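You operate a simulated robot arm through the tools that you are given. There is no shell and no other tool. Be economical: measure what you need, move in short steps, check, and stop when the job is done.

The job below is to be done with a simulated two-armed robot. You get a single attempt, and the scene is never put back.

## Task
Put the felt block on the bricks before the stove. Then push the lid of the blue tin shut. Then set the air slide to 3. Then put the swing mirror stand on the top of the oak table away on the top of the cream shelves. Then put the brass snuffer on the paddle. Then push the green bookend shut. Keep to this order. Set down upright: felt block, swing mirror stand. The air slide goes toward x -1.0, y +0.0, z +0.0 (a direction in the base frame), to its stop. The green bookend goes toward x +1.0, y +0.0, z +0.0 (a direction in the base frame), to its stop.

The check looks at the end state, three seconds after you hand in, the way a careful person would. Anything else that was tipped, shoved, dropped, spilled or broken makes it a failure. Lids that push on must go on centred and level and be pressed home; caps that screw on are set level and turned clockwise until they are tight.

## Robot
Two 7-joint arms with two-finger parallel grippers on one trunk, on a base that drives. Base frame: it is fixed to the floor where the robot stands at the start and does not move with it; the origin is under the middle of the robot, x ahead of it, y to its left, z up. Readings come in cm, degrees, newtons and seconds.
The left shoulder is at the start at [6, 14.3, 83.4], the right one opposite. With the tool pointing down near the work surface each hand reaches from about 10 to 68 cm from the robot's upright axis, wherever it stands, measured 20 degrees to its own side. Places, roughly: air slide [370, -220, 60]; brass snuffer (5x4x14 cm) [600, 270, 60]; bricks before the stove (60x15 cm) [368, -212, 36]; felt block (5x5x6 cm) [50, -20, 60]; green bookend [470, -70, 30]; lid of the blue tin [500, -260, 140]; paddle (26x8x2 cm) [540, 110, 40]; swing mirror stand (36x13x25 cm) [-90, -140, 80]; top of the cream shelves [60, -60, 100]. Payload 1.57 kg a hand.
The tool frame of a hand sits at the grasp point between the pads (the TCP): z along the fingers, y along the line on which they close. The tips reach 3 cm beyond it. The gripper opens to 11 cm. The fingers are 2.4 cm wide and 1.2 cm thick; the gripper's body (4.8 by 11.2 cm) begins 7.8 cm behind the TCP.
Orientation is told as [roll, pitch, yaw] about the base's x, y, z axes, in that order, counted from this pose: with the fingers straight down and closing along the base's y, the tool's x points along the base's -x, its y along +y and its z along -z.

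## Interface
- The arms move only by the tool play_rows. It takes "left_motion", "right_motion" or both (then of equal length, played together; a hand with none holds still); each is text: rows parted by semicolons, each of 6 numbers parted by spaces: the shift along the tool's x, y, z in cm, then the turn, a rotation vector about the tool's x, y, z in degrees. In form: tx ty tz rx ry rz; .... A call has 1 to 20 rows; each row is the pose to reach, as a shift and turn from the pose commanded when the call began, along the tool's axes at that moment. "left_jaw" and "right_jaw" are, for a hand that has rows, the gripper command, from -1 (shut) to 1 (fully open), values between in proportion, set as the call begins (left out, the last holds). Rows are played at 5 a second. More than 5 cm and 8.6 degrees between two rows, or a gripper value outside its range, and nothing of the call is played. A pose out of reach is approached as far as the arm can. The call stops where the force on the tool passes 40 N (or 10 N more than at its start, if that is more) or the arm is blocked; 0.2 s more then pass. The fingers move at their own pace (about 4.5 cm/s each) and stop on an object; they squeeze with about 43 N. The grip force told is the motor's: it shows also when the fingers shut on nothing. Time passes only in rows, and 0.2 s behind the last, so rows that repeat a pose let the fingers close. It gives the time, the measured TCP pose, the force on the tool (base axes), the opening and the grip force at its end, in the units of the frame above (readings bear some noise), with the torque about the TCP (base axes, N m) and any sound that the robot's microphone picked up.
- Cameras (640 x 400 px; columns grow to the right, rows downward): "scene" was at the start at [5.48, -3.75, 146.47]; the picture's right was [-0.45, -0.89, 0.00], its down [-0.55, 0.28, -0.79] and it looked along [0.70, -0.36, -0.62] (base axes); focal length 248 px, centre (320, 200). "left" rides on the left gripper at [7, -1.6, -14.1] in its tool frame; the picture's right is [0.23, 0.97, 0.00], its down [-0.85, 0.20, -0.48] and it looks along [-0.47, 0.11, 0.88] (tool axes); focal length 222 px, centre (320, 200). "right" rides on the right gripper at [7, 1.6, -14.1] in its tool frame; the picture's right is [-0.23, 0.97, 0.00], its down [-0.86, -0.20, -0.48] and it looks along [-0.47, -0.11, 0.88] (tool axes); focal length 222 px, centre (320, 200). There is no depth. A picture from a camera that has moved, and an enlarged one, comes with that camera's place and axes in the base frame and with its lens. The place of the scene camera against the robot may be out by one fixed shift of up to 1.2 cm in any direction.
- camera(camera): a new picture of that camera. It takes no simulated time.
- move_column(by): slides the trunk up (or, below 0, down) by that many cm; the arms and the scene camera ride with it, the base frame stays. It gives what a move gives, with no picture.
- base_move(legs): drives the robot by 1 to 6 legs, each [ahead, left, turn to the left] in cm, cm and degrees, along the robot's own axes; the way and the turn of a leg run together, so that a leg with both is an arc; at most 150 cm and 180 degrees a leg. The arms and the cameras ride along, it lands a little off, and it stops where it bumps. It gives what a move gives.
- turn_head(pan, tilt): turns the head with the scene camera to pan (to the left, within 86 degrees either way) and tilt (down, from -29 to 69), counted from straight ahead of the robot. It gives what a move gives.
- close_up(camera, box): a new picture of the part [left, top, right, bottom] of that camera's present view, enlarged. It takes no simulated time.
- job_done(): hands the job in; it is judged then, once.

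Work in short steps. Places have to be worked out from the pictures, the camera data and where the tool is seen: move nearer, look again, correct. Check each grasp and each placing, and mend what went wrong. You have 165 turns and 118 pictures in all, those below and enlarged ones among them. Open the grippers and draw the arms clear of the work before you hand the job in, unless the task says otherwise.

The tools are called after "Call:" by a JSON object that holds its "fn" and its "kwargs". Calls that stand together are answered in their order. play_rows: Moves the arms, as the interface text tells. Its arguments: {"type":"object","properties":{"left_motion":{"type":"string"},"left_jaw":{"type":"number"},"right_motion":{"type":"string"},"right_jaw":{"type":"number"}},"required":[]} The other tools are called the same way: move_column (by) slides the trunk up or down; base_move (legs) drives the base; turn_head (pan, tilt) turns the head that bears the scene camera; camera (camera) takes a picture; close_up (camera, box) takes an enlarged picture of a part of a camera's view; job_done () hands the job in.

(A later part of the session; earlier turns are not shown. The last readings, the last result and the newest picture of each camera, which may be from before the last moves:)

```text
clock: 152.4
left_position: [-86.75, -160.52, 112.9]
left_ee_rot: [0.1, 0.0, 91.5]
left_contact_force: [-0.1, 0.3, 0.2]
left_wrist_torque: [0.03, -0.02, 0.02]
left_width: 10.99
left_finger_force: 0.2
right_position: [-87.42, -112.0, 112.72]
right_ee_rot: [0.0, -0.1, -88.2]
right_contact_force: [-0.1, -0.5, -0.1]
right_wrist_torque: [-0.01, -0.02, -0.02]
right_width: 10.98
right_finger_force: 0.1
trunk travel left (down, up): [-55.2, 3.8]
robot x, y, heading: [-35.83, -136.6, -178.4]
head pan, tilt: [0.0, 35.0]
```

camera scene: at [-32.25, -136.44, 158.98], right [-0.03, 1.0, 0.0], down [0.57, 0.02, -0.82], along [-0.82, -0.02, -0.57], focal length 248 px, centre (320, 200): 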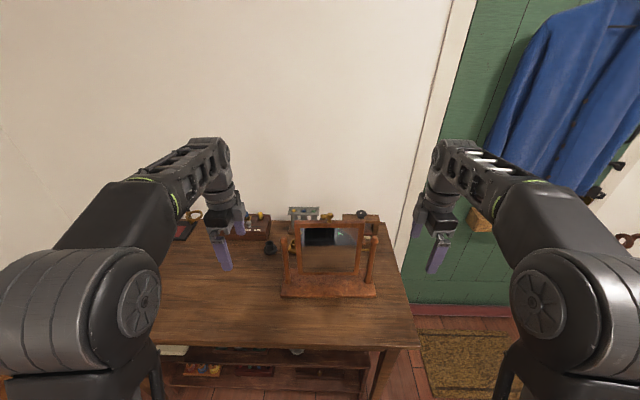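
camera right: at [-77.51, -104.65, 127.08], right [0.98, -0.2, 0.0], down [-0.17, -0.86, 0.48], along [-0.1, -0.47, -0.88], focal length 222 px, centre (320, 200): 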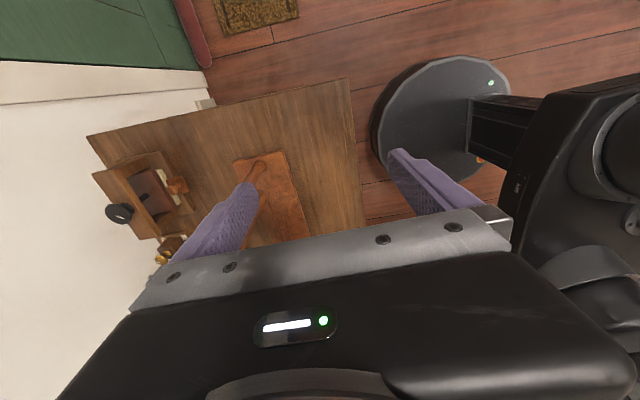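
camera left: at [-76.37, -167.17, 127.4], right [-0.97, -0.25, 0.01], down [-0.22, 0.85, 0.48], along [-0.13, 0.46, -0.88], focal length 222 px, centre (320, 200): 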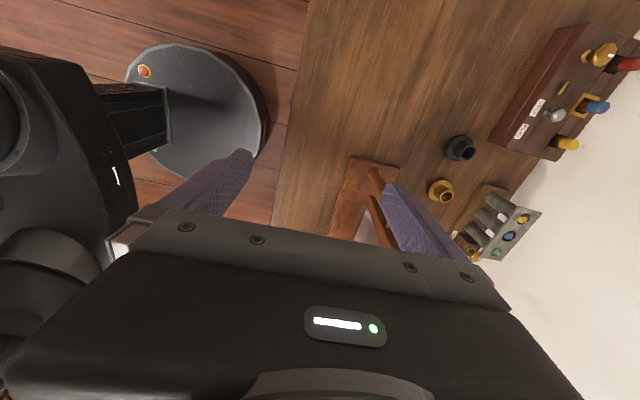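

Now I move both hands above their posts (tips still above the post tops) and look.

Call:
{"fn": "play_rows", "kwargs": {"left_motion": "-3.5 2 0 0 0 0; -7 4 1 0 0 0; -10.4 5.8 2 0 0 0; -10.4 5.8 4 0 0 0; -10.4 5.8 4 0 0 0", "right_motion": "-2.5 -2 0 0 0 0; -5 -4 1 0 0 0; -7.5 -6.1 2 0 0 0; -7.5 -6.1 4 0 0 0; -7.5 -6.1 4 0 0 0"}}

Call:
{"fn": "camera", "kwargs": {"camera": "left"}}

Call:
{"fn": "camera", "kwargs": {"camera": "right"}}

Call:
{"fn": "camera", "kwargs": {"camera": "scene"}}

```text
clock: 153.6
left_position: [-92.45, -150.05, 108.94]
left_ee_rot: [0.6, -0.1, 91.5]
left_contact_force: [-0.2, 0.4, -0.1]
left_wrist_torque: [-0.02, 0.03, -0.01]
left_width: 11.0
left_finger_force: 0.2
left hand out of reach, approached as far as the arm can: row 1, 2, 3
right_position: [-92.85, -119.48, 108.63]
right_ee_rot: [0.0, -0.1, -88.1]
right_contact_force: [0.1, -0.3, 0.2]
right_wrist_torque: [-0.04, 0.0, -0.01]
right_width: 11.02
right_finger_force: 0.0
right hand out of reach, approached as far as the arm can: row 1, 2, 3
trunk travel left (down, up): [-55.2, 3.8]
robot x, y, heading: [-35.43, -136.32, -178.2]
head pan, tilt: [0.0, 35.0]
```

```text
58 pictures are left
camera left: at [-90.43, -157.13, 122.99], right [-0.97, -0.25, 0.01], down [-0.22, 0.85, 0.48], along [-0.13, 0.46, -0.88], focal length 222 px, centre (320, 200)
```

left: 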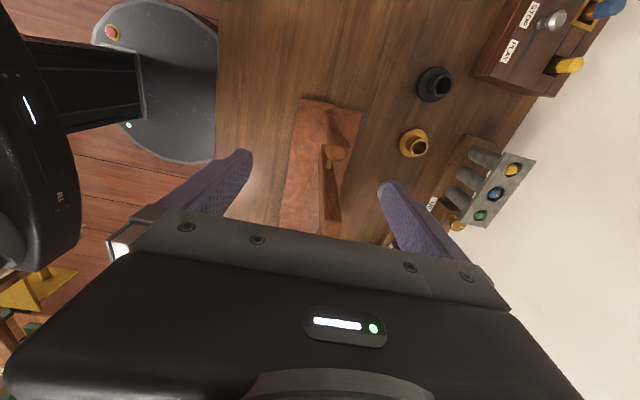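

```text
57 pictures are left
camera right: at [-91.43, -112.6, 122.71], right [0.98, -0.2, 0.0], down [-0.17, -0.86, 0.48], along [-0.09, -0.47, -0.88], focal length 222 px, centre (320, 200)
```

right: 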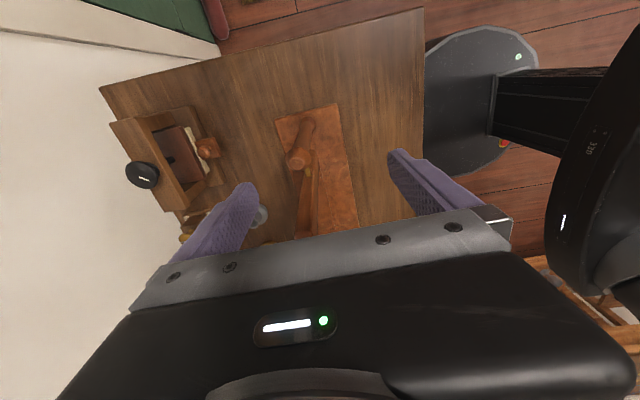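

```text
56 pictures are left
camera scene: at [-40.59, -136.72, 158.96], right [-0.03, 1.0, 0.0], down [0.57, 0.02, -0.82], along [-0.82, -0.02, -0.57], focal length 248 px, centre (320, 200)
```

scene: 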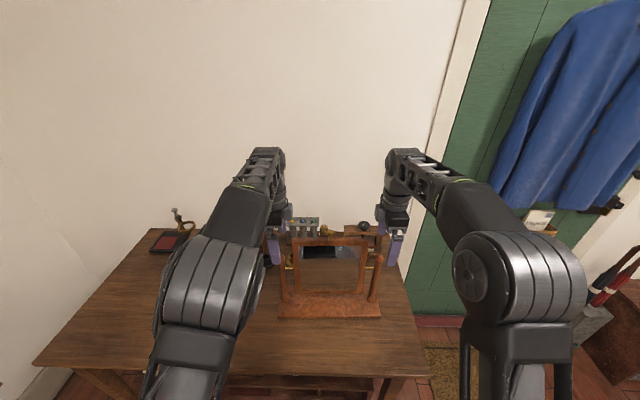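

Wrist cameras put the posts at (-94, -151.5) and (-95, -119.3). I correct both hands and lower to z 98 so the fingers straddle the posts.

Call:
{"fn": "play_rows", "kwargs": {"left_motion": "1.4 1.5 0 0 0 0; 1.4 1.5 3 0 0 0; 1.4 1.5 6 0 0 0; 1.4 1.5 9 0 0 0; 1.4 1.5 11 0 0 0; 1.4 1.5 11 0 0 0", "right_motion": "0.2 -2 0 0 0 0; 0.2 -2 3 0 0 0; 0.2 -2 6 0 0 0; 0.2 -2 9 0 0 0; 0.2 -2 11 0 0 0; 0.2 -2 11 0 0 0"}}

Call:
{"fn": "camera", "kwargs": {"camera": "left"}}

Call:
{"fn": "camera", "kwargs": {"camera": "right"}}

```text
clock: 155.0
left_position: [-94.03, -151.62, 97.73]
left_ee_rot: [0.2, -0.1, 91.5]
left_contact_force: [-0.8, -0.4, 0.6]
left_wrist_torque: [-0.03, 0.01, 0.01]
left_width: 11.0
left_finger_force: 0.1
left hand out of reach, approached as far as the arm can: row 1
right_position: [-95.07, -119.43, 97.78]
right_ee_rot: [0.0, -0.1, -88.2]
right_contact_force: [0.1, -0.3, -0.4]
right_wrist_torque: [0.02, 0.02, -0.03]
right_width: 11.03
right_finger_force: 0.1
trunk travel left (down, up): [-55.2, 3.8]
robot x, y, heading: [-35.76, -136.93, -178.6]
head pan, tilt: [0.0, 35.0]
```

```text
55 pictures are left
camera left: at [-92.21, -158.71, 112.0], right [-0.97, -0.25, 0.0], down [-0.22, 0.85, 0.48], along [-0.12, 0.46, -0.88], focal length 222 px, centre (320, 200)
```

left: 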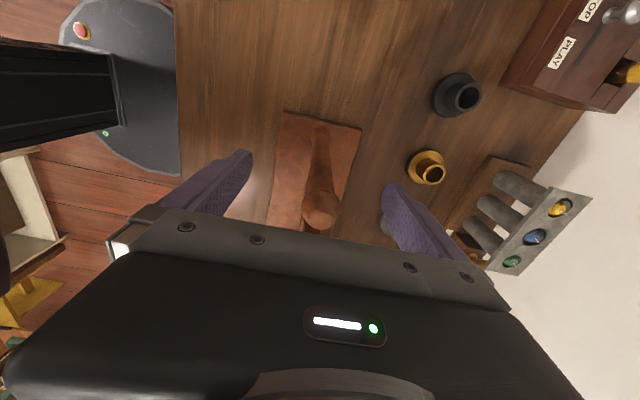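

```text
54 pictures are left
camera right: at [-93.69, -112.48, 111.8], right [0.98, -0.2, 0.0], down [-0.17, -0.86, 0.48], along [-0.09, -0.47, -0.88], focal length 222 px, centre (320, 200)
```

right: 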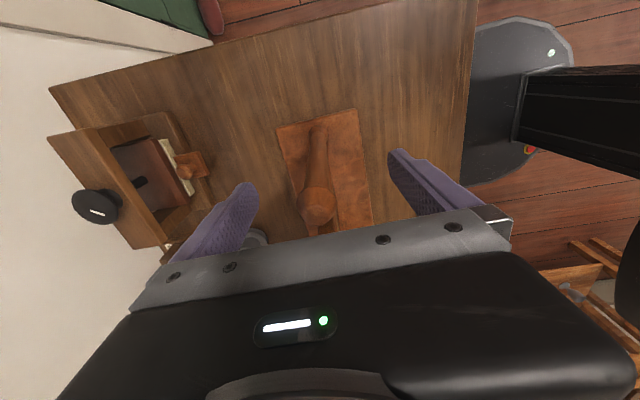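

Both posts are centred within half a centimetre. I adjust outward 0.4, descend 2.7 more, and close both hands.

Call:
{"fn": "play_rows", "kwargs": {"left_motion": "0.4 0 1.4 0 0 0; 0.4 0 2.7 0 0 0; 0.4 0 2.7 0 0 0", "right_motion": "0.4 0 1.4 0 0 0; 0.4 0 2.7 0 0 0; 0.4 0 2.7 0 0 0"}}

Call:
{"fn": "play_rows", "kwargs": {"left_motion": "0 0 0 0 0 0; 0 0 0 0 0 0; 0 0 0 0 0 0; 0 0 0 0 0 0; 0 0 0 0 0 0; 0 0 0 0 0 0", "right_motion": "0 0 0 0 0 0; 0 0 0 0 0 0; 0 0 0 0 0 0; 0 0 0 0 0 0; 0 0 0 0 0 0; 0 0 0 0 0 0", "left_jaw": -1, "right_jaw": -1}}

```text
clock: 155.8
left_position: [-94.14, -152.17, 95.33]
left_ee_rot: [0.2, -0.1, 91.6]
left_contact_force: [-0.2, 0.1, 0.4]
left_wrist_torque: [0.0, -0.01, -0.01]
left_width: 10.99
left_finger_force: 0.1
right_position: [-95.04, -118.93, 95.08]
right_ee_rot: [0.0, -0.1, -88.2]
right_contact_force: [0.2, -0.3, -0.4]
right_wrist_torque: [-0.03, -0.03, 0.0]
right_width: 11.0
right_finger_force: 0.1
trunk travel left (down, up): [-55.2, 3.8]
robot x, y, heading: [-35.79, -137.03, -178.5]
head pan, tilt: [0.0, 35.0]
```

```text
clock: 157.2
left_position: [-94.18, -152.17, 95.36]
left_ee_rot: [0.0, -0.1, 91.5]
left_contact_force: [-2.8, 0.6, 1.2]
left_wrist_torque: [0.14, -0.61, 0.08]
left_width: 2.18
left_finger_force: 21.5
right_position: [-95.19, -119.01, 95.07]
right_ee_rot: [0.0, -0.1, -88.2]
right_contact_force: [-1.3, 0.3, -0.2]
right_wrist_torque: [0.03, 0.69, 0.0]
right_width: 2.2
right_finger_force: 21.3
trunk travel left (down, up): [-55.2, 3.8]
robot x, y, heading: [-35.52, -136.64, -178.2]
head pan, tilt: [0.0, 35.0]
```

Both posts gripped (2.2 cm each). I lift 8 cm with both hands together and check.

Call:
{"fn": "play_rows", "kwargs": {"left_motion": "0 0 -1 0 0 0; 0 0 -2 0 0 0; 0 0 -4 0 0 0; 0 0 -6 0 0 0; 0 0 -8 0 0 0; 0 0 -8 0 0 0", "right_motion": "0 0 -1 0 0 0; 0 0 -2 0 0 0; 0 0 -4 0 0 0; 0 0 -6 0 0 0; 0 0 -8 0 0 0; 0 0 -8 0 0 0"}}

Call:
{"fn": "camera", "kwargs": {"camera": "scene"}}

```text
clock: 158.6
left_position: [-94.04, -152.15, 103.35]
left_ee_rot: [0.1, -0.2, 91.6]
left_contact_force: [0.0, -6.4, -1.7]
left_wrist_torque: [1.24, -0.83, 0.02]
left_width: 2.18
left_finger_force: 35.0
right_position: [-95.08, -118.96, 103.11]
right_ee_rot: [0.1, 0.0, -88.3]
right_contact_force: [0.2, 5.7, -7.9]
right_wrist_torque: [-0.23, 0.87, 0.11]
right_width: 2.19
right_finger_force: 34.8
trunk travel left (down, up): [-55.2, 3.8]
robot x, y, heading: [-35.6, -136.95, -178.2]
head pan, tilt: [0.0, 35.0]
```

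```text
53 pictures are left
camera scene: at [-40.89, -136.76, 158.94], right [-0.03, 1.0, 0.0], down [0.57, 0.02, -0.82], along [-0.82, -0.02, -0.57], focal length 248 px, centre (320, 200)
```

scene: 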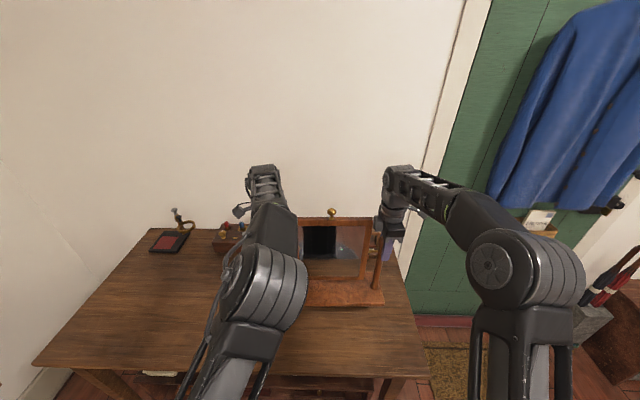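

It weighs about 1 kg and hangs level. I back off 40 cm from the table, then draw the stand nearer and raise it.

Call:
{"fn": "base_move", "kwargs": {"legs": [[-40, 0, 0]]}}

Call:
{"fn": "play_rows", "kwargs": {"left_motion": "0 -2 -2 0 0 0; 0 -4 -4 0 0 0; 0 -6 -6 0 0 0; 0 -8 -8 0 0 0; 0 -10 -10 0 0 0; 0 -12 -12 0 0 0; 0 -14 -14 0 0 0; 0 -15 -16 0 0 0; 0 -15 -18 0 0 0; 0 -15 -20 0 0 0; 0 -15 -20 0 0 0", "right_motion": "0 2 -2 0 0 0; 0 4 -4 0 0 0; 0 6 -6 0 0 0; 0 8 -8 0 0 0; 0 10 -10 0 0 0; 0 12 -12 0 0 0; 0 14 -14 0 0 0; 0 15 -16 0 0 0; 0 15 -18 0 0 0; 0 15 -20 0 0 0; 0 15 -20 0 0 0"}}

Call:
{"fn": "camera", "kwargs": {"camera": "scene"}}

```text
clock: 161.1
left_position: [-54.07, -150.59, 103.35]
left_ee_rot: [0.1, -0.1, 91.2]
left_contact_force: [0.4, -14.0, -0.5]
left_wrist_torque: [0.86, -0.68, 0.03]
left_width: 2.17
left_finger_force: 34.9
right_position: [-54.99, -117.53, 103.24]
right_ee_rot: [0.1, -0.1, -88.6]
right_contact_force: [-0.7, 13.9, -9.5]
right_wrist_torque: [0.85, 0.69, 0.04]
right_width: 2.15
right_finger_force: 34.9
trunk travel left (down, up): [-55.2, 3.8]
robot x, y, heading: [4.6, -135.69, -178.7]
head pan, tilt: [0.0, 35.0]
```

```text
clock: 162.4
left_position: [-43.41, -151.48, 113.82]
left_ee_rot: [-0.6, 0.2, 92.0]
left_contact_force: [0.4, -1.9, -1.5]
left_wrist_torque: [2.4, -2.38, 0.15]
left_width: 2.29
left_finger_force: 35.4
left hand out of reach, approached as far as the arm can: row 6
right_position: [-44.44, -119.77, 111.99]
right_ee_rot: [2.3, -2.6, -85.1]
right_contact_force: [-1.0, 1.8, -10.9]
right_wrist_torque: [-0.96, 2.42, -0.25]
right_width: 2.21
right_finger_force: 34.8
right hand out of reach, approached as far as the arm can: row 6
trunk travel left (down, up): [-55.2, 3.8]
robot x, y, heading: [4.2, -135.51, -178.3]
head pan, tilt: [0.0, 35.0]
stopped in row 6 (left hand): the force on the tool passed its limit (the readings are from after the stop); the commanded pose is now the measured one
```

```text
52 pictures are left
camera scene: at [-0.9, -135.8, 158.93], right [-0.02, 1.0, 0.0], down [0.57, 0.01, -0.82], along [-0.82, -0.02, -0.57], focal length 248 px, centre (320, 200)
```

scene: 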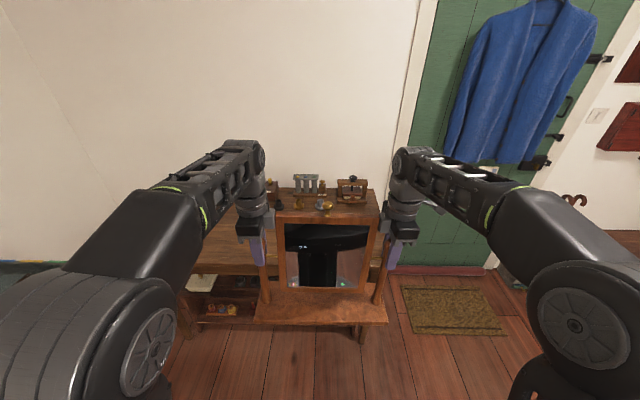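

The arms reached a height limit near z 113 with the tool straight down. I first re-level both hands at z 112 and restore their spacing, then raise the trunk its last 3.8 cm.

Call:
{"fn": "play_rows", "kwargs": {"left_motion": "0 0 0.8 0 0 0; 0 0 1.6 0 0 0; 0 0 2 0 0 0", "right_motion": "0.4 0 0 0.8 0.9 1; 0.9 0 0 1.6 1.8 2.1; 1.3 0 0.1 2.3 2.6 3.2"}}

Call:
{"fn": "move_column", "kwargs": {"by": 3.7}}

Call:
{"fn": "camera", "kwargs": {"camera": "scene"}}

```text
clock: 163.2
left_position: [-43.51, -150.96, 112.05]
left_ee_rot: [0.0, 0.1, 91.7]
left_contact_force: [-1.3, 25.1, -1.3]
left_wrist_torque: [0.94, -0.49, 0.08]
left_width: 2.16
left_finger_force: 34.9
right_position: [-44.32, -118.81, 111.98]
right_ee_rot: [0.3, -0.1, -87.8]
right_contact_force: [0.9, -25.6, -9.6]
right_wrist_torque: [0.5, 0.5, 0.05]
right_width: 2.22
right_finger_force: 34.6
trunk travel left (down, up): [-55.2, 3.8]
robot x, y, heading: [4.05, -135.92, -178.6]
head pan, tilt: [0.0, 35.0]
```

```text
clock: 164.0
left_position: [-43.38, -150.94, 115.72]
left_ee_rot: [-0.2, 0.0, 91.6]
left_contact_force: [-0.9, 33.7, -4.3]
left_wrist_torque: [-0.23, -0.09, 0.0]
left_width: 2.16
left_finger_force: 34.7
right_position: [-44.41, -118.76, 115.61]
right_ee_rot: [0.3, -0.3, -88.0]
right_contact_force: [0.8, -32.4, -6.4]
right_wrist_torque: [0.51, 0.09, 0.01]
right_width: 2.16
right_finger_force: 34.7
trunk travel left (down, up): [-58.9, 0.1]
robot x, y, heading: [4.25, -135.7, -178.7]
head pan, tilt: [0.0, 35.0]
```

```text
51 pictures are left
camera scene: at [-0.83, -135.68, 162.64], right [-0.02, 1.0, 0.0], down [0.57, 0.01, -0.82], along [-0.82, -0.02, -0.57], focal length 248 px, centre (320, 200)
```

scene: 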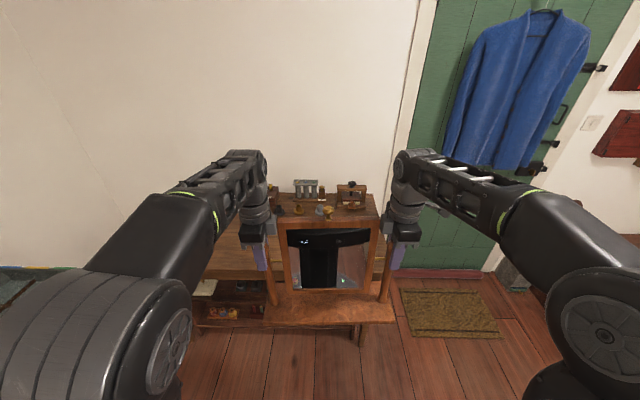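

The hands pull outward against each other (33 N). I relieve the spacing by 0.4 cm each side and lift 1.2 cm more.

Call:
{"fn": "play_rows", "kwargs": {"left_motion": "-0.2 0 0 0 0 0; -0.4 0 0 0 0 0; -0.4 0 -0.6 0 0 0; -0.4 0 -1.2 0 0 0; -0.4 0 -1.2 0 0 0", "right_motion": "-0.2 0 0 0 0 0; -0.4 0 0 0 0 0; -0.4 0 -0.6 0 0 0; -0.4 0 -1.2 0 0 0; -0.4 0 -1.2 0 0 0"}}

Call:
{"fn": "turn_head", "kwargs": {"pan": -86, "tilt": 30}}

Call:
{"fn": "camera", "kwargs": {"camera": "scene"}}

```text
clock: 165.2
left_position: [-43.57, -150.96, 116.91]
left_ee_rot: [-0.2, 0.4, 92.1]
left_contact_force: [0.0, -4.3, -1.2]
left_wrist_torque: [2.41, -0.23, 0.18]
left_width: 2.17
left_finger_force: 34.7
right_position: [-44.4, -118.58, 116.8]
right_ee_rot: [0.3, 0.2, -88.2]
right_contact_force: [0.8, 4.4, -9.0]
right_wrist_torque: [-1.24, 0.24, 0.04]
right_width: 2.19
right_finger_force: 34.7
trunk travel left (down, up): [-58.9, 0.1]
robot x, y, heading: [4.05, -135.48, -178.8]
head pan, tilt: [0.0, 35.0]
```

```text
clock: 166.8
left_position: [-43.53, -151.11, 116.92]
left_ee_rot: [-0.2, 0.6, 91.9]
left_contact_force: [0.3, -28.1, 1.3]
left_wrist_torque: [2.71, 0.03, 0.04]
left_width: 2.19
left_finger_force: 35.1
right_position: [-44.47, -118.66, 116.87]
right_ee_rot: [0.2, 0.2, -88.2]
right_contact_force: [-0.7, 28.7, -12.2]
right_wrist_torque: [-0.64, 0.03, 0.02]
right_width: 2.2
right_finger_force: 35.2
trunk travel left (down, up): [-58.9, 0.1]
robot x, y, heading: [4.24, -135.63, -178.6]
head pan, tilt: [-85.9, 30.0]
```

```text
50 pictures are left
camera scene: at [7.13, -126.47, 163.43], right [1.0, 0.09, 0.0], down [0.05, -0.5, -0.87], along [-0.08, 0.86, -0.5], focal length 248 px, centre (320, 200)
```

scene: 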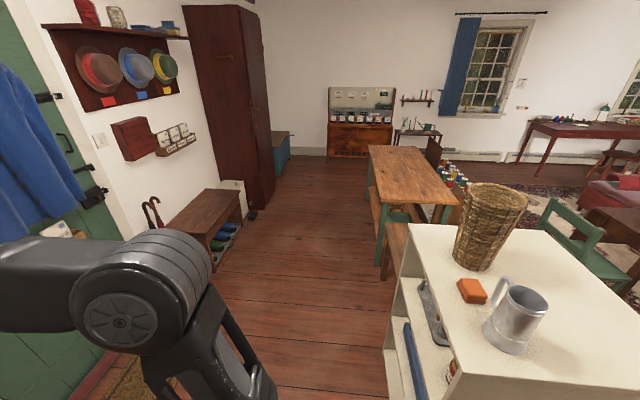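

Shelf top spans about x 39–97, y -33…-94, with basket, orange block and mug along its front half. The rear strip around (82, -63) is free, so I'll approach from behind (+x side). I ease the squeeze, shift away from the shelf and back past it.

Call:
{"fn": "play_rows", "kwargs": {"left_motion": "0.15 0 0 0 0 0; 0.15 0 0 0 0 0", "right_motion": "0.15 0 0 0 0 0; 0.15 0 0 0 0 0"}}

Call:
{"fn": "base_move", "kwargs": {"legs": [[0, 20, 0], [-149, 0, -1.4]]}}

Call:
{"fn": "camera", "kwargs": {"camera": "scene"}}

```text
clock: 167.4
left_position: [-43.54, -151.04, 116.91]
left_ee_rot: [-0.3, 0.4, 91.8]
left_contact_force: [-0.2, -19.5, -0.4]
left_wrist_torque: [0.66, 0.11, 0.08]
left_width: 2.18
left_finger_force: 35.2
right_position: [-44.45, -118.67, 116.93]
right_ee_rot: [0.2, 0.2, -88.1]
right_contact_force: [0.2, 20.0, -9.8]
right_wrist_torque: [0.75, -0.02, 0.08]
right_width: 2.19
right_finger_force: 34.8
trunk travel left (down, up): [-58.9, 0.1]
robot x, y, heading: [4.41, -135.52, -178.7]
head pan, tilt: [-85.9, 30.0]
```

```text
clock: 176.0
left_position: [105.93, -168.1, 116.84]
left_ee_rot: [-0.3, 0.4, 90.2]
left_contact_force: [0.5, -9.6, -2.2]
left_wrist_torque: [0.89, -0.03, 0.02]
left_width: 2.19
left_finger_force: 34.8
right_position: [105.85, -135.79, 116.92]
right_ee_rot: [0.2, 0.1, -89.7]
right_contact_force: [0.6, 10.2, -7.2]
right_wrist_torque: [-0.15, 0.04, -0.03]
right_width: 2.21
right_finger_force: 34.7
trunk travel left (down, up): [-58.9, 0.1]
robot x, y, heading: [154.05, -154.11, 179.8]
head pan, tilt: [-85.9, 30.0]
```

```text
49 pictures are left
camera scene: at [157.23, -145.01, 163.43], right [1.0, 0.07, 0.0], down [0.03, -0.5, -0.87], along [-0.06, 0.86, -0.5], focal length 248 px, centre (320, 200)
```

scene: 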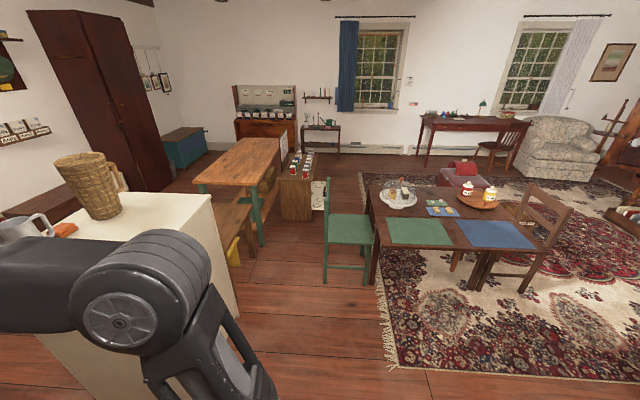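

Triangulation gives the shelf top as z ≈ 101; with this grip the stand's bottom only reaches ~99, so I must regrip lower with tilted hands. The floor here is clear: I lower the trunk to set the stand down.

Call:
{"fn": "move_column", "kwargs": {"by": -56}}

Call:
{"fn": "turn_head", "kwargs": {"pan": 0, "tilt": 45}}

Call:
{"fn": "camera", "kwargs": {"camera": "scene"}}

```text
refused: -56 is not a number from -40 to 40
```

```text
clock: 177.6
left_position: [105.92, -168.24, 116.8]
left_ee_rot: [-0.2, 0.5, 90.2]
left_contact_force: [0.8, -1.3, -5.6]
left_wrist_torque: [0.29, -0.09, -0.05]
left_width: 2.17
left_finger_force: 34.9
right_position: [105.89, -135.74, 116.82]
right_ee_rot: [0.2, 0.1, -89.7]
right_contact_force: [-0.5, 1.1, -4.9]
right_wrist_torque: [-0.32, 0.07, -0.08]
right_width: 2.19
right_finger_force: 34.8
trunk travel left (down, up): [-58.9, 0.1]
robot x, y, heading: [153.84, -154.14, 179.6]
head pan, tilt: [0.0, 45.0]
```

```text
48 pictures are left
camera scene: at [149.66, -153.99, 161.16], right [0.01, 1.0, 0.0], down [0.71, 0.0, -0.71], along [-0.71, 0.0, -0.71], focal length 248 px, centre (320, 200)
```

scene: 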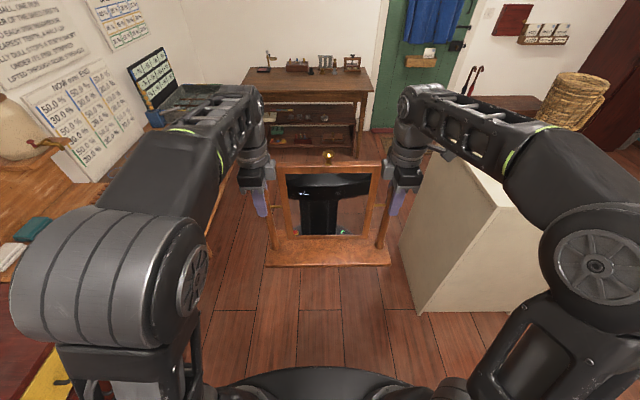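

The area is clear around the arms. I lower the trunk 40 cm, then the rest.

Call:
{"fn": "move_column", "kwargs": {"by": -40}}

Call:
{"fn": "move_column", "kwargs": {"by": -17}}

Call:
{"fn": "play_rows", "kwargs": {"left_motion": "0 0 4 0 0 0; 0 0 8 0 0 0; 0 0 12 0 0 0; 0 0 16 0 0 0; 0 0 20 0 0 0; 0 0 24 0 0 0; 0 0 28 0 0 0; 0 0 32 0 0 0; 0 0 36 0 0 0; 0 0 36 0 0 0", "right_motion": "0 0 4 0 0 0; 0 0 8 0 0 0; 0 0 12 0 0 0; 0 0 16 0 0 0; 0 0 20 0 0 0; 0 0 24 0 0 0; 0 0 28 0 0 0; 0 0 32 0 0 0; 0 0 36 0 0 0; 0 0 36 0 0 0"}}

Call:
{"fn": "camera", "kwargs": {"camera": "scene"}}

```text
clock: 181.4
left_position: [105.96, -168.18, 76.9]
left_ee_rot: [-0.2, 0.4, 90.3]
left_contact_force: [0.7, -1.0, -2.6]
left_wrist_torque: [0.4, -0.11, -0.02]
left_width: 2.21
left_finger_force: 34.8
right_position: [105.82, -135.8, 76.88]
right_ee_rot: [0.3, 0.0, -89.7]
right_contact_force: [-0.1, 0.8, -7.1]
right_wrist_torque: [0.22, 0.07, 0.01]
right_width: 2.15
right_finger_force: 34.9
trunk travel left (down, up): [-18.9, 40.1]
robot x, y, heading: [154.04, -154.45, 179.7]
head pan, tilt: [0.0, 45.0]
```

```text
clock: 183.4
left_position: [105.91, -168.18, 59.83]
left_ee_rot: [-0.2, 0.4, 90.2]
left_contact_force: [0.0, -1.7, -3.3]
left_wrist_torque: [0.46, -0.1, -0.02]
left_width: 2.19
left_finger_force: 34.9
right_position: [105.88, -135.79, 59.75]
right_ee_rot: [0.2, 0.1, -89.7]
right_contact_force: [-0.1, 0.7, -7.0]
right_wrist_torque: [0.1, 0.08, 0.0]
right_width: 2.18
right_finger_force: 34.2
trunk travel left (down, up): [-1.9, 57.1]
robot x, y, heading: [154.0, -154.24, 179.6]
head pan, tilt: [0.0, 45.0]
```

```text
clock: 185.6
left_position: [105.94, -168.34, 23.6]
left_ee_rot: [-0.2, 0.3, 90.2]
left_contact_force: [0.1, 4.7, -9.7]
left_wrist_torque: [-1.23, 0.09, -0.11]
left_width: 2.21
left_finger_force: 34.6
right_position: [105.98, -135.88, 23.58]
right_ee_rot: [0.3, 0.0, -89.6]
right_contact_force: [-1.4, -4.8, -1.1]
right_wrist_torque: [-0.31, -0.03, -0.03]
right_width: 2.19
right_finger_force: 34.9
trunk travel left (down, up): [-1.9, 57.1]
robot x, y, heading: [154.17, -154.07, 179.7]
head pan, tilt: [0.0, 45.0]
```

```text
47 pictures are left
camera scene: at [149.7, -154.0, 104.16], right [0.01, 1.0, 0.0], down [0.71, 0.0, -0.71], along [-0.71, 0.0, -0.71], focal length 248 px, centre (320, 200)
```

scene: 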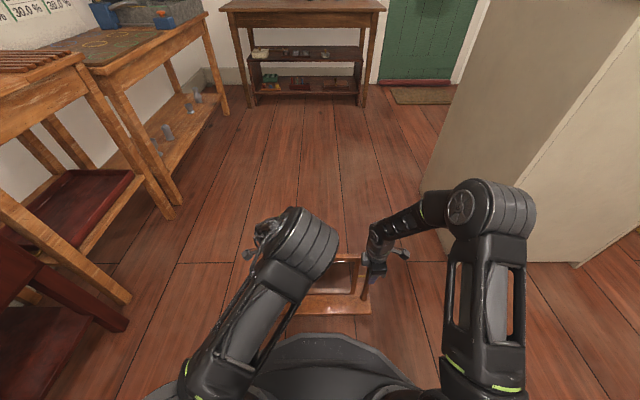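

About 6 cm above the floor. I lower on with fine steps until contact.

Call:
{"fn": "play_rows", "kwargs": {"left_motion": "0 0 2.5 0 0 0; 0 0 4.5 0 0 0; 0 0 5 0 0 0; 0 0 5.4 0 0 0; 0 0 5.7 0 0 0; 0 0 6 0 0 0; 0 0 6.3 0 0 0; 0 0 6.6 0 0 0; 0 0 6.9 0 0 0", "right_motion": "0 0 2.5 0 0 0; 0 0 4.5 0 0 0; 0 0 5 0 0 0; 0 0 5.4 0 0 0; 0 0 5.7 0 0 0; 0 0 6 0 0 0; 0 0 6.3 0 0 0; 0 0 6.6 0 0 0; 0 0 6.9 0 0 0"}}

```text
clock: 186.2
left_position: [105.76, -168.24, 20.26]
left_ee_rot: [0.3, 0.1, 90.1]
left_contact_force: [3.2, 0.2, 22.7]
left_wrist_torque: [-0.54, -1.7, -0.18]
left_width: 2.18
left_finger_force: 34.3
right_position: [105.96, -135.62, 20.22]
right_ee_rot: [-0.1, 0.1, -89.9]
right_contact_force: [6.0, 2.8, 23.6]
right_wrist_torque: [-0.68, -0.86, 0.11]
right_width: 2.14
right_finger_force: 34.4
trunk travel left (down, up): [-1.9, 57.1]
robot x, y, heading: [154.09, -153.76, 179.7]
head pan, tilt: [0.0, 45.0]
stopped in row 3 (left hand): the force on the tool passed its limit (the readings are from after the stop); the commanded pose is now the measured one
```

Contact at TCP z 20.2, so the posts were gripped 20 cm above the base. I open both hands and rise clear.

Call:
{"fn": "play_rows", "kwargs": {"left_motion": "0 0 0 0 0 0; 0 0 0 0 0 0; 0 0 0 0 0 0; 0 0 0 0 0 0; 0 0 0 0 0 0; 0 0 -3 0 0 0; 0 0 -6 0 0 0; 0 0 -10 0 0 0; 0 0 -14 0 0 0; 0 0 -17 0 0 0", "right_motion": "0 0 0 0 0 0; 0 0 0 0 0 0; 0 0 0 0 0 0; 0 0 0 0 0 0; 0 0 0 0 0 0; 0 0 -3 0 0 0; 0 0 -6 0 0 0; 0 0 -10 0 0 0; 0 0 -14 0 0 0; 0 0 -17 0 0 0", "left_jaw": 0.6, "right_jaw": 0.6}}

Call:
{"fn": "camera", "kwargs": {"camera": "scene"}}

```text
clock: 188.4
left_position: [105.55, -168.27, 36.78]
left_ee_rot: [0.0, 0.3, 90.1]
left_contact_force: [-0.8, -0.6, -0.1]
left_wrist_torque: [0.0, 0.0, 0.04]
left_width: 8.81
left_finger_force: 0.1
right_position: [105.93, -135.47, 36.98]
right_ee_rot: [0.1, 0.1, -89.8]
right_contact_force: [-0.9, -0.5, -0.2]
right_wrist_torque: [-0.02, 0.0, 0.0]
right_width: 8.79
right_finger_force: 0.1
trunk travel left (down, up): [-1.9, 57.1]
robot x, y, heading: [154.07, -154.15, 179.6]
head pan, tilt: [0.0, 45.0]
```

```text
46 pictures are left
camera scene: at [149.74, -153.98, 104.16], right [0.01, 1.0, 0.0], down [0.71, 0.0, -0.71], along [-0.71, 0.0, -0.71], focal length 248 px, centre (320, 200)
```

scene: 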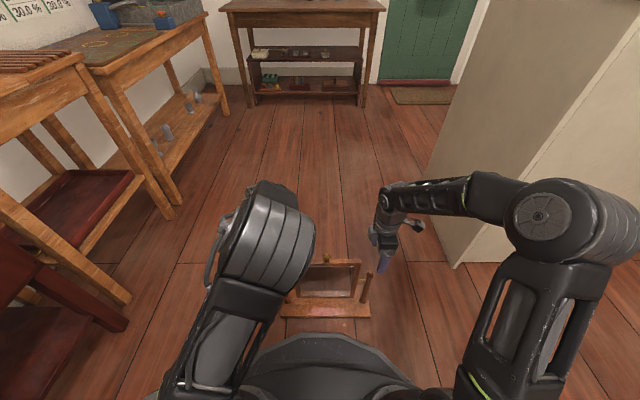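

The stand is on the floor, upright. I back the base 15 cm and turn both hands back to face forward.

Call:
{"fn": "base_move", "kwargs": {"legs": [[-15, 0, 0]]}}

Call:
{"fn": "play_rows", "kwargs": {"left_motion": "0 0 -1 0 0 -8.2; 0 -1 -2 0 0 -16.4; 0 -2 -3 0 0 -24.6; 0 -3 -3 0 0 -32.8; 0 -4 -3 0 0 -41; 0 -5 -3 0 0 -49.2; 0 -5 -3 0 0 -57.4; 0 -5 -3 0 0 -65.6; 0 -5 -3 0 0 -73.8; 0 -5 -3 0 0 -82; 0 -5 -3 0 0 -90; 0 -5 -3 0 0 -90", "right_motion": "0 0 -1 0 0 8.2; 0 1 -2 0 0 16.4; 0 2 -3 0 0 24.6; 0 3 -3 0 0 32.8; 0 4 -3 0 0 41; 0 5 -3 0 0 49.2; 0 5 -3 0 0 57.4; 0 5 -3 0 0 65.6; 0 5 -3 0 0 73.8; 0 5 -3 0 0 82; 0 5 -3 0 0 90; 0 5 -3 0 0 90"}}

Call:
{"fn": "play_rows", "kwargs": {"left_motion": "0 0 0 0 -7.5 0; 0 0 0 0 -15 0; 0 0 0 0 -22.5 0; 0 0 0 0 -30 0; 0 0 0 0 -37.5 0; 0 0 0 0 -45 0; 0 0 0 0 -45 0", "right_motion": "0 0 0 0 -7.5 0; 0 0 0 0 -15 0; 0 0 0 0 -22.5 0; 0 0 0 0 -30 0; 0 0 0 0 -37.5 0; 0 0 0 0 -45 0; 0 0 0 0 -45 0"}}

Call:
{"fn": "camera", "kwargs": {"camera": "left"}}

Call:
{"fn": "camera", "kwargs": {"camera": "right"}}

```text
clock: 189.7
left_position: [120.46, -168.29, 36.67]
left_ee_rot: [0.1, 0.3, 90.0]
left_contact_force: [-0.2, -0.2, 0.3]
left_wrist_torque: [0.04, -0.02, -0.01]
left_width: 8.81
left_finger_force: 0.1
right_position: [120.87, -135.42, 36.81]
right_ee_rot: [0.1, 0.2, -89.8]
right_contact_force: [-1.3, -0.3, -0.7]
right_wrist_torque: [-0.02, 0.01, -0.03]
right_width: 8.79
right_finger_force: 0.1
trunk travel left (down, up): [-1.9, 57.1]
robot x, y, heading: [168.92, -154.34, 179.8]
head pan, tilt: [0.0, 45.0]
```

```text
clock: 192.3
left_position: [125.41, -168.29, 39.85]
left_ee_rot: [0.2, -0.1, -179.9]
left_contact_force: [0.3, -0.8, 0.3]
left_wrist_torque: [0.01, 0.04, -0.01]
left_width: 8.79
left_finger_force: 0.1
right_position: [125.78, -135.43, 40.02]
right_ee_rot: [-0.1, 0.1, -179.9]
right_contact_force: [0.0, 0.1, 0.1]
right_wrist_torque: [-0.05, 0.03, 0.0]
right_width: 8.79
right_finger_force: 0.0
trunk travel left (down, up): [-1.9, 57.1]
robot x, y, heading: [169.14, -154.16, 179.6]
head pan, tilt: [0.0, 45.0]
```

```text
clock: 193.9
left_position: [121.25, -166.96, 39.77]
left_ee_rot: [0.3, -45.0, 180.0]
left_contact_force: [-0.4, 0.2, -0.8]
left_wrist_torque: [0.0, 0.03, 0.03]
left_width: 8.8
left_finger_force: 0.1
left hand out of reach, approached as far as the arm can: row 5, 6, 7
right_position: [120.6, -135.65, 40.13]
right_ee_rot: [-0.3, -44.9, -179.7]
right_contact_force: [-0.1, -0.1, 0.9]
right_wrist_torque: [0.0, -0.01, 0.03]
right_width: 8.79
right_finger_force: 0.1
right hand out of reach, approached as far as the arm can: row 5, 6, 7
trunk travel left (down, up): [-1.9, 57.1]
robot x, y, heading: [169.49, -153.94, 179.8]
head pan, tilt: [0.0, 45.0]
```

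```text
45 pictures are left
camera left: at [136.29, -165.37, 44.92], right [0.16, -0.97, -0.16], down [-0.26, -0.2, 0.94], along [-0.95, -0.11, -0.29], focal length 222 px, centre (320, 200)
```

left: 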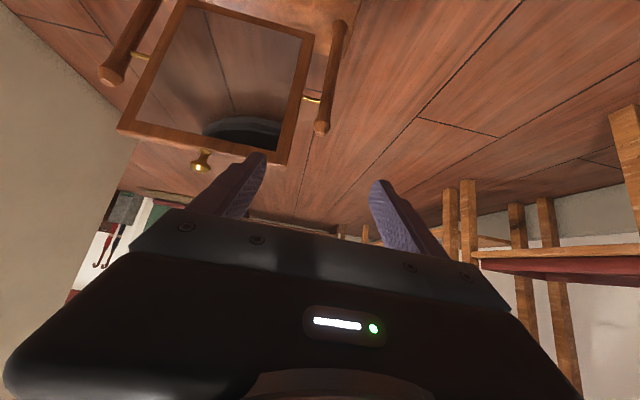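

```text
44 pictures are left
camera right: at [135.48, -137.43, 45.16], right [-0.16, -0.97, 0.16], down [-0.27, 0.2, 0.94], along [-0.95, 0.11, -0.29], focal length 222 px, centre (320, 200)
```

right: 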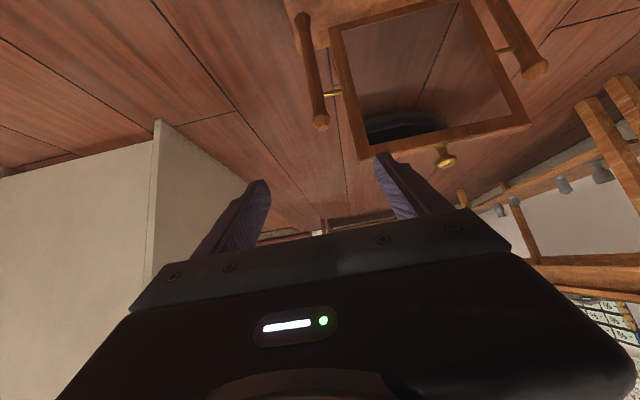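

Posts are at (106.4, -167.3) and (106.6, -136.2), top z ≈ 24.8. With the jaws 5 cm open I go to a pre-pose in line with the posts, then check the gap.

Call:
{"fn": "play_rows", "kwargs": {"left_motion": "1.7 0.1 2.8 0 0 0; 3.4 0.2 5.6 0 0 0; 5.1 0.3 8.4 0 0 0; 6.8 0.3 11.2 0 0 0; 8.4 0.3 14 0 0 0; 8.4 0.3 18 0 0 0; 8.4 0.3 20 0 0 0; 8.4 0.3 20 0 0 0", "right_motion": "1.8 0.1 2.7 0 0 0; 3.6 0.2 5.4 0 0 0; 5.4 0.3 8.2 0 0 0; 7.2 0.4 10.9 0 0 0; 9.1 0.5 13.7 0 0 0; 9.1 0.5 17.7 0 0 0; 9.1 0.5 19.7 0 0 0; 9.1 0.5 19.7 0 0 0", "left_jaw": -0.05, "right_jaw": -0.05}}

Call:
{"fn": "camera", "kwargs": {"camera": "left"}}

Call:
{"fn": "camera", "kwargs": {"camera": "right"}}

```text
clock: 195.7
left_position: [113.21, -167.55, 19.85]
left_ee_rot: [0.3, -45.0, 179.9]
left_contact_force: [-0.1, 0.4, 0.4]
left_wrist_torque: [0.0, 0.0, -0.01]
left_width: 5.25
left_finger_force: 0.0
right_position: [113.28, -136.47, 19.82]
right_ee_rot: [-0.2, -44.9, -179.7]
right_contact_force: [-0.1, 0.8, 0.2]
right_wrist_torque: [0.02, -0.02, -0.02]
right_width: 5.21
right_finger_force: 0.1
trunk travel left (down, up): [-1.9, 57.1]
robot x, y, heading: [169.26, -154.39, 179.5]
head pan, tilt: [0.0, 45.0]
```

```text
43 pictures are left
camera left: at [128.17, -165.95, 24.96], right [0.16, -0.97, -0.16], down [-0.26, -0.2, 0.94], along [-0.95, -0.11, -0.29], focal length 222 px, centre (320, 200)
```

left: 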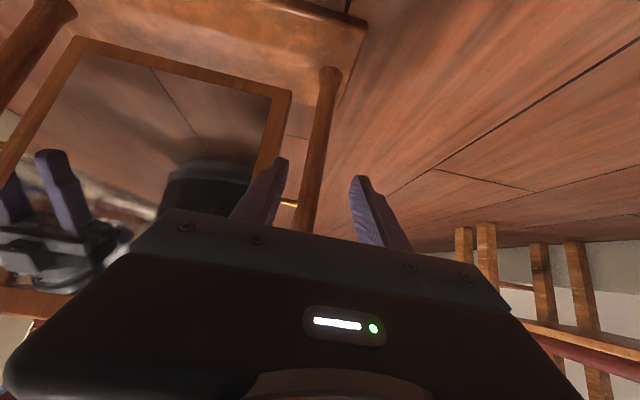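

```text
42 pictures are left
camera right: at [128.09, -138.1, 24.79], right [-0.16, -0.97, 0.16], down [-0.27, 0.2, 0.94], along [-0.95, 0.11, -0.29], focal length 222 px, centre (320, 200)
```

right: 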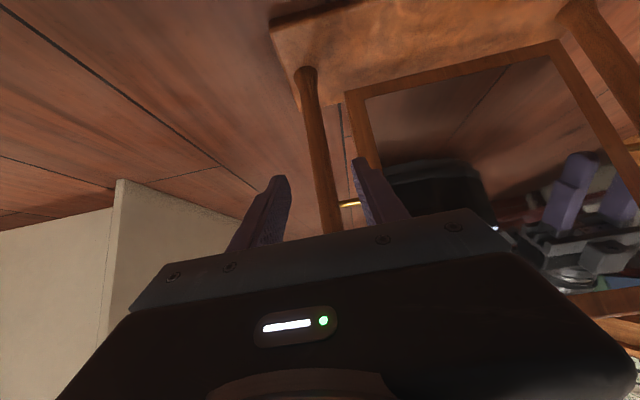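

The inner fingers line up with the gaps (post–frame distance ≈ 4.7 cm). I advance 8.8 cm along the fingers and close both hands.

Call:
{"fn": "play_rows", "kwargs": {"left_motion": "0 0 3 0 0 0; 0 0 6 0 0 0; 0 0 8.8 0 0 0; 0 0 8.8 0 0 0", "right_motion": "0 0 3 0 0 0; 0 0 6 0 0 0; 0 0 8.8 0 0 0; 0 0 8.8 0 0 0"}}

Call:
{"fn": "play_rows", "kwargs": {"left_motion": "0 0 0 0 0 0; 0 0 0 0 0 0; 0 0 0 0 0 0; 0 0 0 0 0 0", "right_motion": "0 0 0 0 0 0; 0 0 0 0 0 0; 0 0 0 0 0 0; 0 0 0 0 0 0", "left_jaw": -1, "right_jaw": -1}}

Call:
{"fn": "camera", "kwargs": {"camera": "left"}}

```text
clock: 196.7
left_position: [110.21, -164.95, 19.83]
left_ee_rot: [0.4, -45.0, 179.9]
left_contact_force: [-0.7, -0.2, -0.6]
left_wrist_torque: [0.0, 0.01, -0.01]
left_width: 5.24
left_finger_force: 0.0
left hand out of reach, approached as far as the arm can: row 1, 2, 3, 4
right_position: [106.71, -135.56, 13.97]
right_ee_rot: [-0.2, -45.0, -179.6]
right_contact_force: [-0.4, -0.2, 0.1]
right_wrist_torque: [0.02, 0.03, 0.01]
right_width: 5.24
right_finger_force: 0.0
right hand out of reach, approached as far as the arm can: row 3, 4
trunk travel left (down, up): [-1.9, 57.1]
robot x, y, heading: [169.27, -154.29, 179.5]
head pan, tilt: [0.0, 45.0]
```

```text
clock: 197.7
left_position: [110.11, -164.92, 19.97]
left_ee_rot: [0.3, -45.2, 179.9]
left_contact_force: [0.9, -0.3, 0.5]
left_wrist_torque: [-0.01, 0.01, 0.02]
left_width: 0.01
left_finger_force: 19.4
right_position: [106.81, -135.67, 13.89]
right_ee_rot: [-0.1, -44.9, -179.7]
right_contact_force: [-1.4, -5.8, -0.4]
right_wrist_torque: [-0.57, 0.34, 0.12]
right_width: 2.17
right_finger_force: 33.8
trunk travel left (down, up): [-1.9, 57.1]
robot x, y, heading: [169.04, -154.28, 179.6]
head pan, tilt: [0.0, 45.0]
```

```text
41 pictures are left
camera left: at [125.18, -163.31, 25.1], right [0.16, -0.97, -0.16], down [-0.26, -0.2, 0.94], along [-0.95, -0.11, -0.29], focal length 222 px, centre (320, 200)
```

left: 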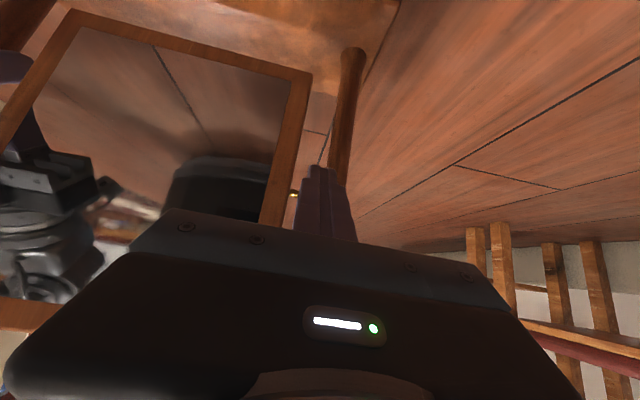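

The left arm ran out of reach and closed on nothing; only the right gripped. I open the right, retract both 8.8 cm, then come closer with the base.

Call:
{"fn": "play_rows", "kwargs": {"right_motion": "0 0 0 0 0 0; 0 0 0 0 0 0; 0 0 0 0 0 0; 0 0 -3 0 0 0; 0 0 -6 0 0 0; 0 0 -8.8 0 0 0", "right_jaw": -0.05, "left_motion": "0 0 0 0 0 0; 0 0 0 0 0 0; 0 0 0 0 0 0; 0 0 -3 0 0 0; 0 0 -6 0 0 0; 0 0 -8.8 0 0 0"}}

Call:
{"fn": "camera", "kwargs": {"camera": "scene"}}

```text
clock: 199.1
left_position: [116.29, -165.16, 26.0]
left_ee_rot: [0.4, -45.1, 179.9]
left_contact_force: [0.6, 0.0, 0.5]
left_wrist_torque: [0.02, -0.01, 0.05]
left_width: 0.0
left_finger_force: 20.7
right_position: [112.93, -135.45, 20.07]
right_ee_rot: [-0.2, -44.9, -179.7]
right_contact_force: [-0.4, -0.9, -0.3]
right_wrist_torque: [0.0, 0.03, -0.03]
right_width: 5.24
right_finger_force: 0.1
trunk travel left (down, up): [-1.9, 57.1]
robot x, y, heading: [169.32, -154.04, 179.5]
head pan, tilt: [0.0, 45.0]
```

```text
40 pictures are left
camera scene: at [164.69, -154.06, 104.16], right [0.01, 1.0, 0.0], down [0.71, 0.0, -0.71], along [-0.71, 0.0, -0.71], focal length 248 px, centre (320, 200)
```

scene: 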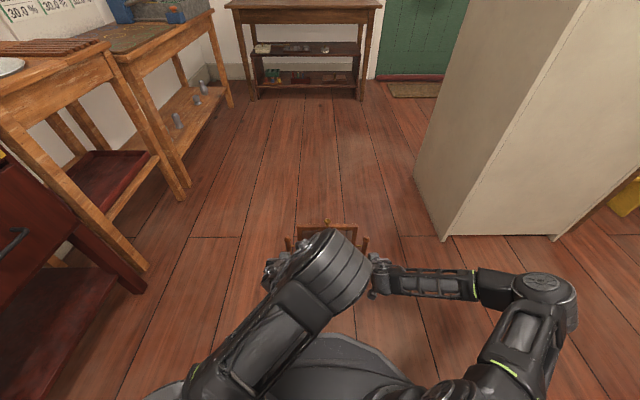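

The left elbow is folded inward; being nearer will help. I raise both hands a little, drive 8 cm ahead, and line up again.

Call:
{"fn": "play_rows", "kwargs": {"left_motion": "-2.5 0 -4 0 0 0; -4.5 0.5 -8 0 0 0; -6.5 1 -12 0 0 0; -6.5 2 -12 0 0 0", "right_motion": "-2.5 0 -4 0 0 0; -4.5 0 -8 0 0 0; -6.5 0 -12 0 0 0; -6.5 0 -12 0 0 0", "left_jaw": -0.05}}

Call:
{"fn": "base_move", "kwargs": {"legs": [[8, 0, 0.3]]}}

Call:
{"fn": "camera", "kwargs": {"camera": "scene"}}

```text
clock: 200.1
left_position: [120.38, -167.12, 39.32]
left_ee_rot: [0.5, -45.0, 179.7]
left_contact_force: [0.3, 0.4, 0.4]
left_wrist_torque: [0.03, -0.03, 0.02]
left_width: 5.23
left_finger_force: 0.1
right_position: [116.98, -135.87, 33.21]
right_ee_rot: [-0.2, -44.9, -179.7]
right_contact_force: [0.0, 0.8, -0.4]
right_wrist_torque: [-0.02, 0.0, -0.01]
right_width: 5.21
right_finger_force: 0.0
trunk travel left (down, up): [-1.9, 57.1]
robot x, y, heading: [168.93, -154.03, 179.6]
head pan, tilt: [0.0, 45.0]
```

```text
clock: 201.2
left_position: [112.29, -167.28, 39.17]
left_ee_rot: [0.3, -45.2, -179.8]
left_contact_force: [-0.8, -0.1, -0.3]
left_wrist_torque: [-0.01, 0.01, -0.07]
left_width: 5.22
left_finger_force: 0.1
right_position: [108.65, -136.12, 33.11]
right_ee_rot: [-0.2, -44.9, -179.2]
right_contact_force: [1.5, -0.3, 0.3]
right_wrist_torque: [-0.01, -0.03, 0.06]
right_width: 5.22
right_finger_force: 0.0
trunk travel left (down, up): [-1.9, 57.1]
robot x, y, heading: [160.98, -154.17, -180.3]
head pan, tilt: [0.0, 45.0]
```

```text
39 pictures are left
camera scene: at [156.63, -154.07, 104.17], right [0.0, 1.0, 0.0], down [0.71, 0.0, -0.71], along [-0.71, 0.0, -0.71], focal length 248 px, centre (320, 200)
```

scene: 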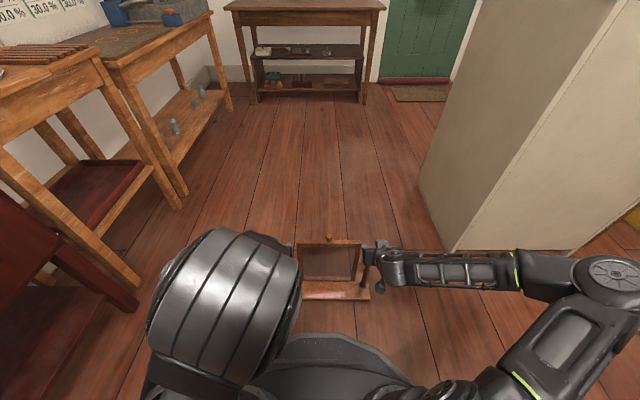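

I go to the pre-pose again in front of the posts, and see whether the left arm follows.

Call:
{"fn": "play_rows", "kwargs": {"left_motion": "3.5 0 2 0 0 0; 7 0 4 0 0 0; 10 0 6.5 0 0 0; 12.5 0 9 0 0 0; 14.3 0 11.2 0 0 0; 14.3 0 11.2 0 0 0", "right_motion": "3 0 -1.5 0 0 0; 6 0.1 -1 0 0 0; 9 0.2 1 0 0 0; 11 0.2 3 0 0 0; 12.5 0.2 4.3 0 0 0; 12.5 0.2 4.3 0 0 0"}}

Call:
{"fn": "play_rows", "kwargs": {"left_motion": "0 0 2 0 0 0; 0 0 4 0 0 0; 0 0 6 0 0 0; 0 0 8 0 0 0; 0 0 8 0 0 0"}}

Call:
{"fn": "camera", "kwargs": {"camera": "left"}}

```text
clock: 202.6
left_position: [114.5, -167.25, 21.17]
left_ee_rot: [0.2, -45.1, -179.7]
left_contact_force: [-0.7, 0.0, 0.3]
left_wrist_torque: [0.0, 0.02, -0.04]
left_width: 5.26
left_finger_force: 0.0
right_position: [114.14, -136.17, 26.06]
right_ee_rot: [-0.3, -44.8, -179.4]
right_contact_force: [0.3, -0.2, 0.0]
right_wrist_torque: [-0.01, 0.0, -0.03]
right_width: 5.23
right_finger_force: 0.0
right hand out of reach, approached as far as the arm can: row 4, 5, 6
trunk travel left (down, up): [-1.9, 57.1]
robot x, y, heading: [161.0, -154.57, -179.8]
head pan, tilt: [0.0, 45.0]
```

```text
clock: 203.8
left_position: [109.4, -166.55, 17.92]
left_ee_rot: [0.4, -45.0, -179.8]
left_contact_force: [0.0, 0.1, 0.1]
left_wrist_torque: [0.0, 0.03, 0.03]
left_width: 5.23
left_finger_force: 0.1
left hand out of reach, approached as far as the arm can: row 3, 4, 5
right_position: [114.28, -136.24, 26.04]
right_ee_rot: [-0.2, -45.0, -179.3]
right_contact_force: [0.0, -0.1, -0.3]
right_wrist_torque: [0.0, 0.02, -0.01]
right_width: 5.23
right_finger_force: 0.0
trunk travel left (down, up): [-1.9, 57.1]
robot x, y, heading: [160.94, -154.52, -179.8]
head pan, tilt: [0.0, 45.0]
```

```text
38 pictures are left
camera left: at [124.38, -164.78, 23.03], right [0.17, -0.97, -0.16], down [-0.26, -0.2, 0.94], along [-0.95, -0.12, -0.29], focal length 222 px, centre (320, 200)
```

left: 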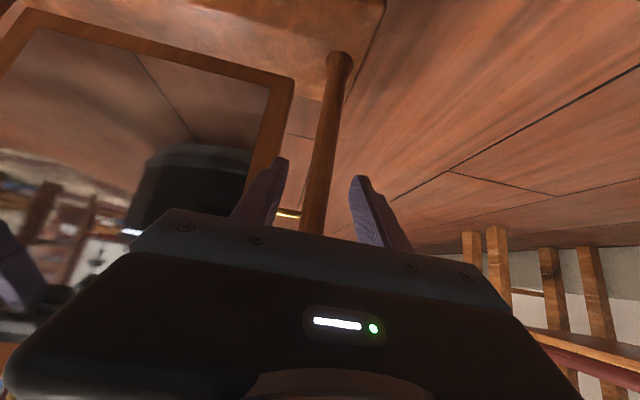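

The arms are too cramped with the trunk this low. I retract the left, raise the trunk 25 cm and back up 6 cm so the arms can reach down more naturally.

Call:
{"fn": "play_rows", "kwargs": {"left_motion": "0 0 -3 0 0 0; 0 0 -6 0 0 0; 0 0 -6 0 0 0"}}

Call:
{"fn": "move_column", "kwargs": {"by": 25}}

Call:
{"fn": "base_move", "kwargs": {"legs": [[-7, 0, 0]]}}

```text
clock: 204.6
left_position: [113.64, -166.42, 22.17]
left_ee_rot: [0.4, -45.2, -179.8]
left_contact_force: [-0.1, 0.6, -0.6]
left_wrist_torque: [0.01, 0.0, 0.01]
left_width: 5.24
left_finger_force: 0.1
right_position: [114.25, -136.3, 26.15]
right_ee_rot: [-0.2, -44.8, -179.2]
right_contact_force: [0.1, 0.4, 0.4]
right_wrist_torque: [0.02, 0.02, 0.02]
right_width: 5.22
right_finger_force: 0.1
trunk travel left (down, up): [-1.9, 57.1]
robot x, y, heading: [161.04, -154.16, -180.2]
head pan, tilt: [0.0, 45.0]
```

```text
clock: 207.2
left_position: [113.64, -166.36, 46.95]
left_ee_rot: [0.3, -45.2, -179.7]
left_contact_force: [-0.1, 0.3, -0.9]
left_wrist_torque: [-0.01, 0.01, -0.03]
left_width: 5.21
left_finger_force: 0.0
right_position: [114.28, -136.16, 51.0]
right_ee_rot: [-0.2, -44.9, -179.3]
right_contact_force: [0.2, -0.1, 0.5]
right_wrist_torque: [0.02, 0.01, -0.03]
right_width: 5.23
right_finger_force: 0.1
trunk travel left (down, up): [-26.9, 32.1]
robot x, y, heading: [160.96, -154.18, -180.1]
head pan, tilt: [0.0, 45.0]
```

```text
clock: 208.2
left_position: [120.53, -166.25, 46.99]
left_ee_rot: [0.3, -45.1, -179.8]
left_contact_force: [-0.7, 0.1, 0.2]
left_wrist_torque: [0.01, 0.0, 0.01]
left_width: 5.2
left_finger_force: 0.1
right_position: [121.16, -136.13, 51.03]
right_ee_rot: [-0.3, -45.0, -179.2]
right_contact_force: [-0.2, 0.1, 0.0]
right_wrist_torque: [-0.01, 0.01, -0.04]
right_width: 5.24
right_finger_force: 0.0
trunk travel left (down, up): [-26.9, 32.1]
robot x, y, heading: [167.6, -154.35, 180.1]
head pan, tilt: [0.0, 45.0]
```

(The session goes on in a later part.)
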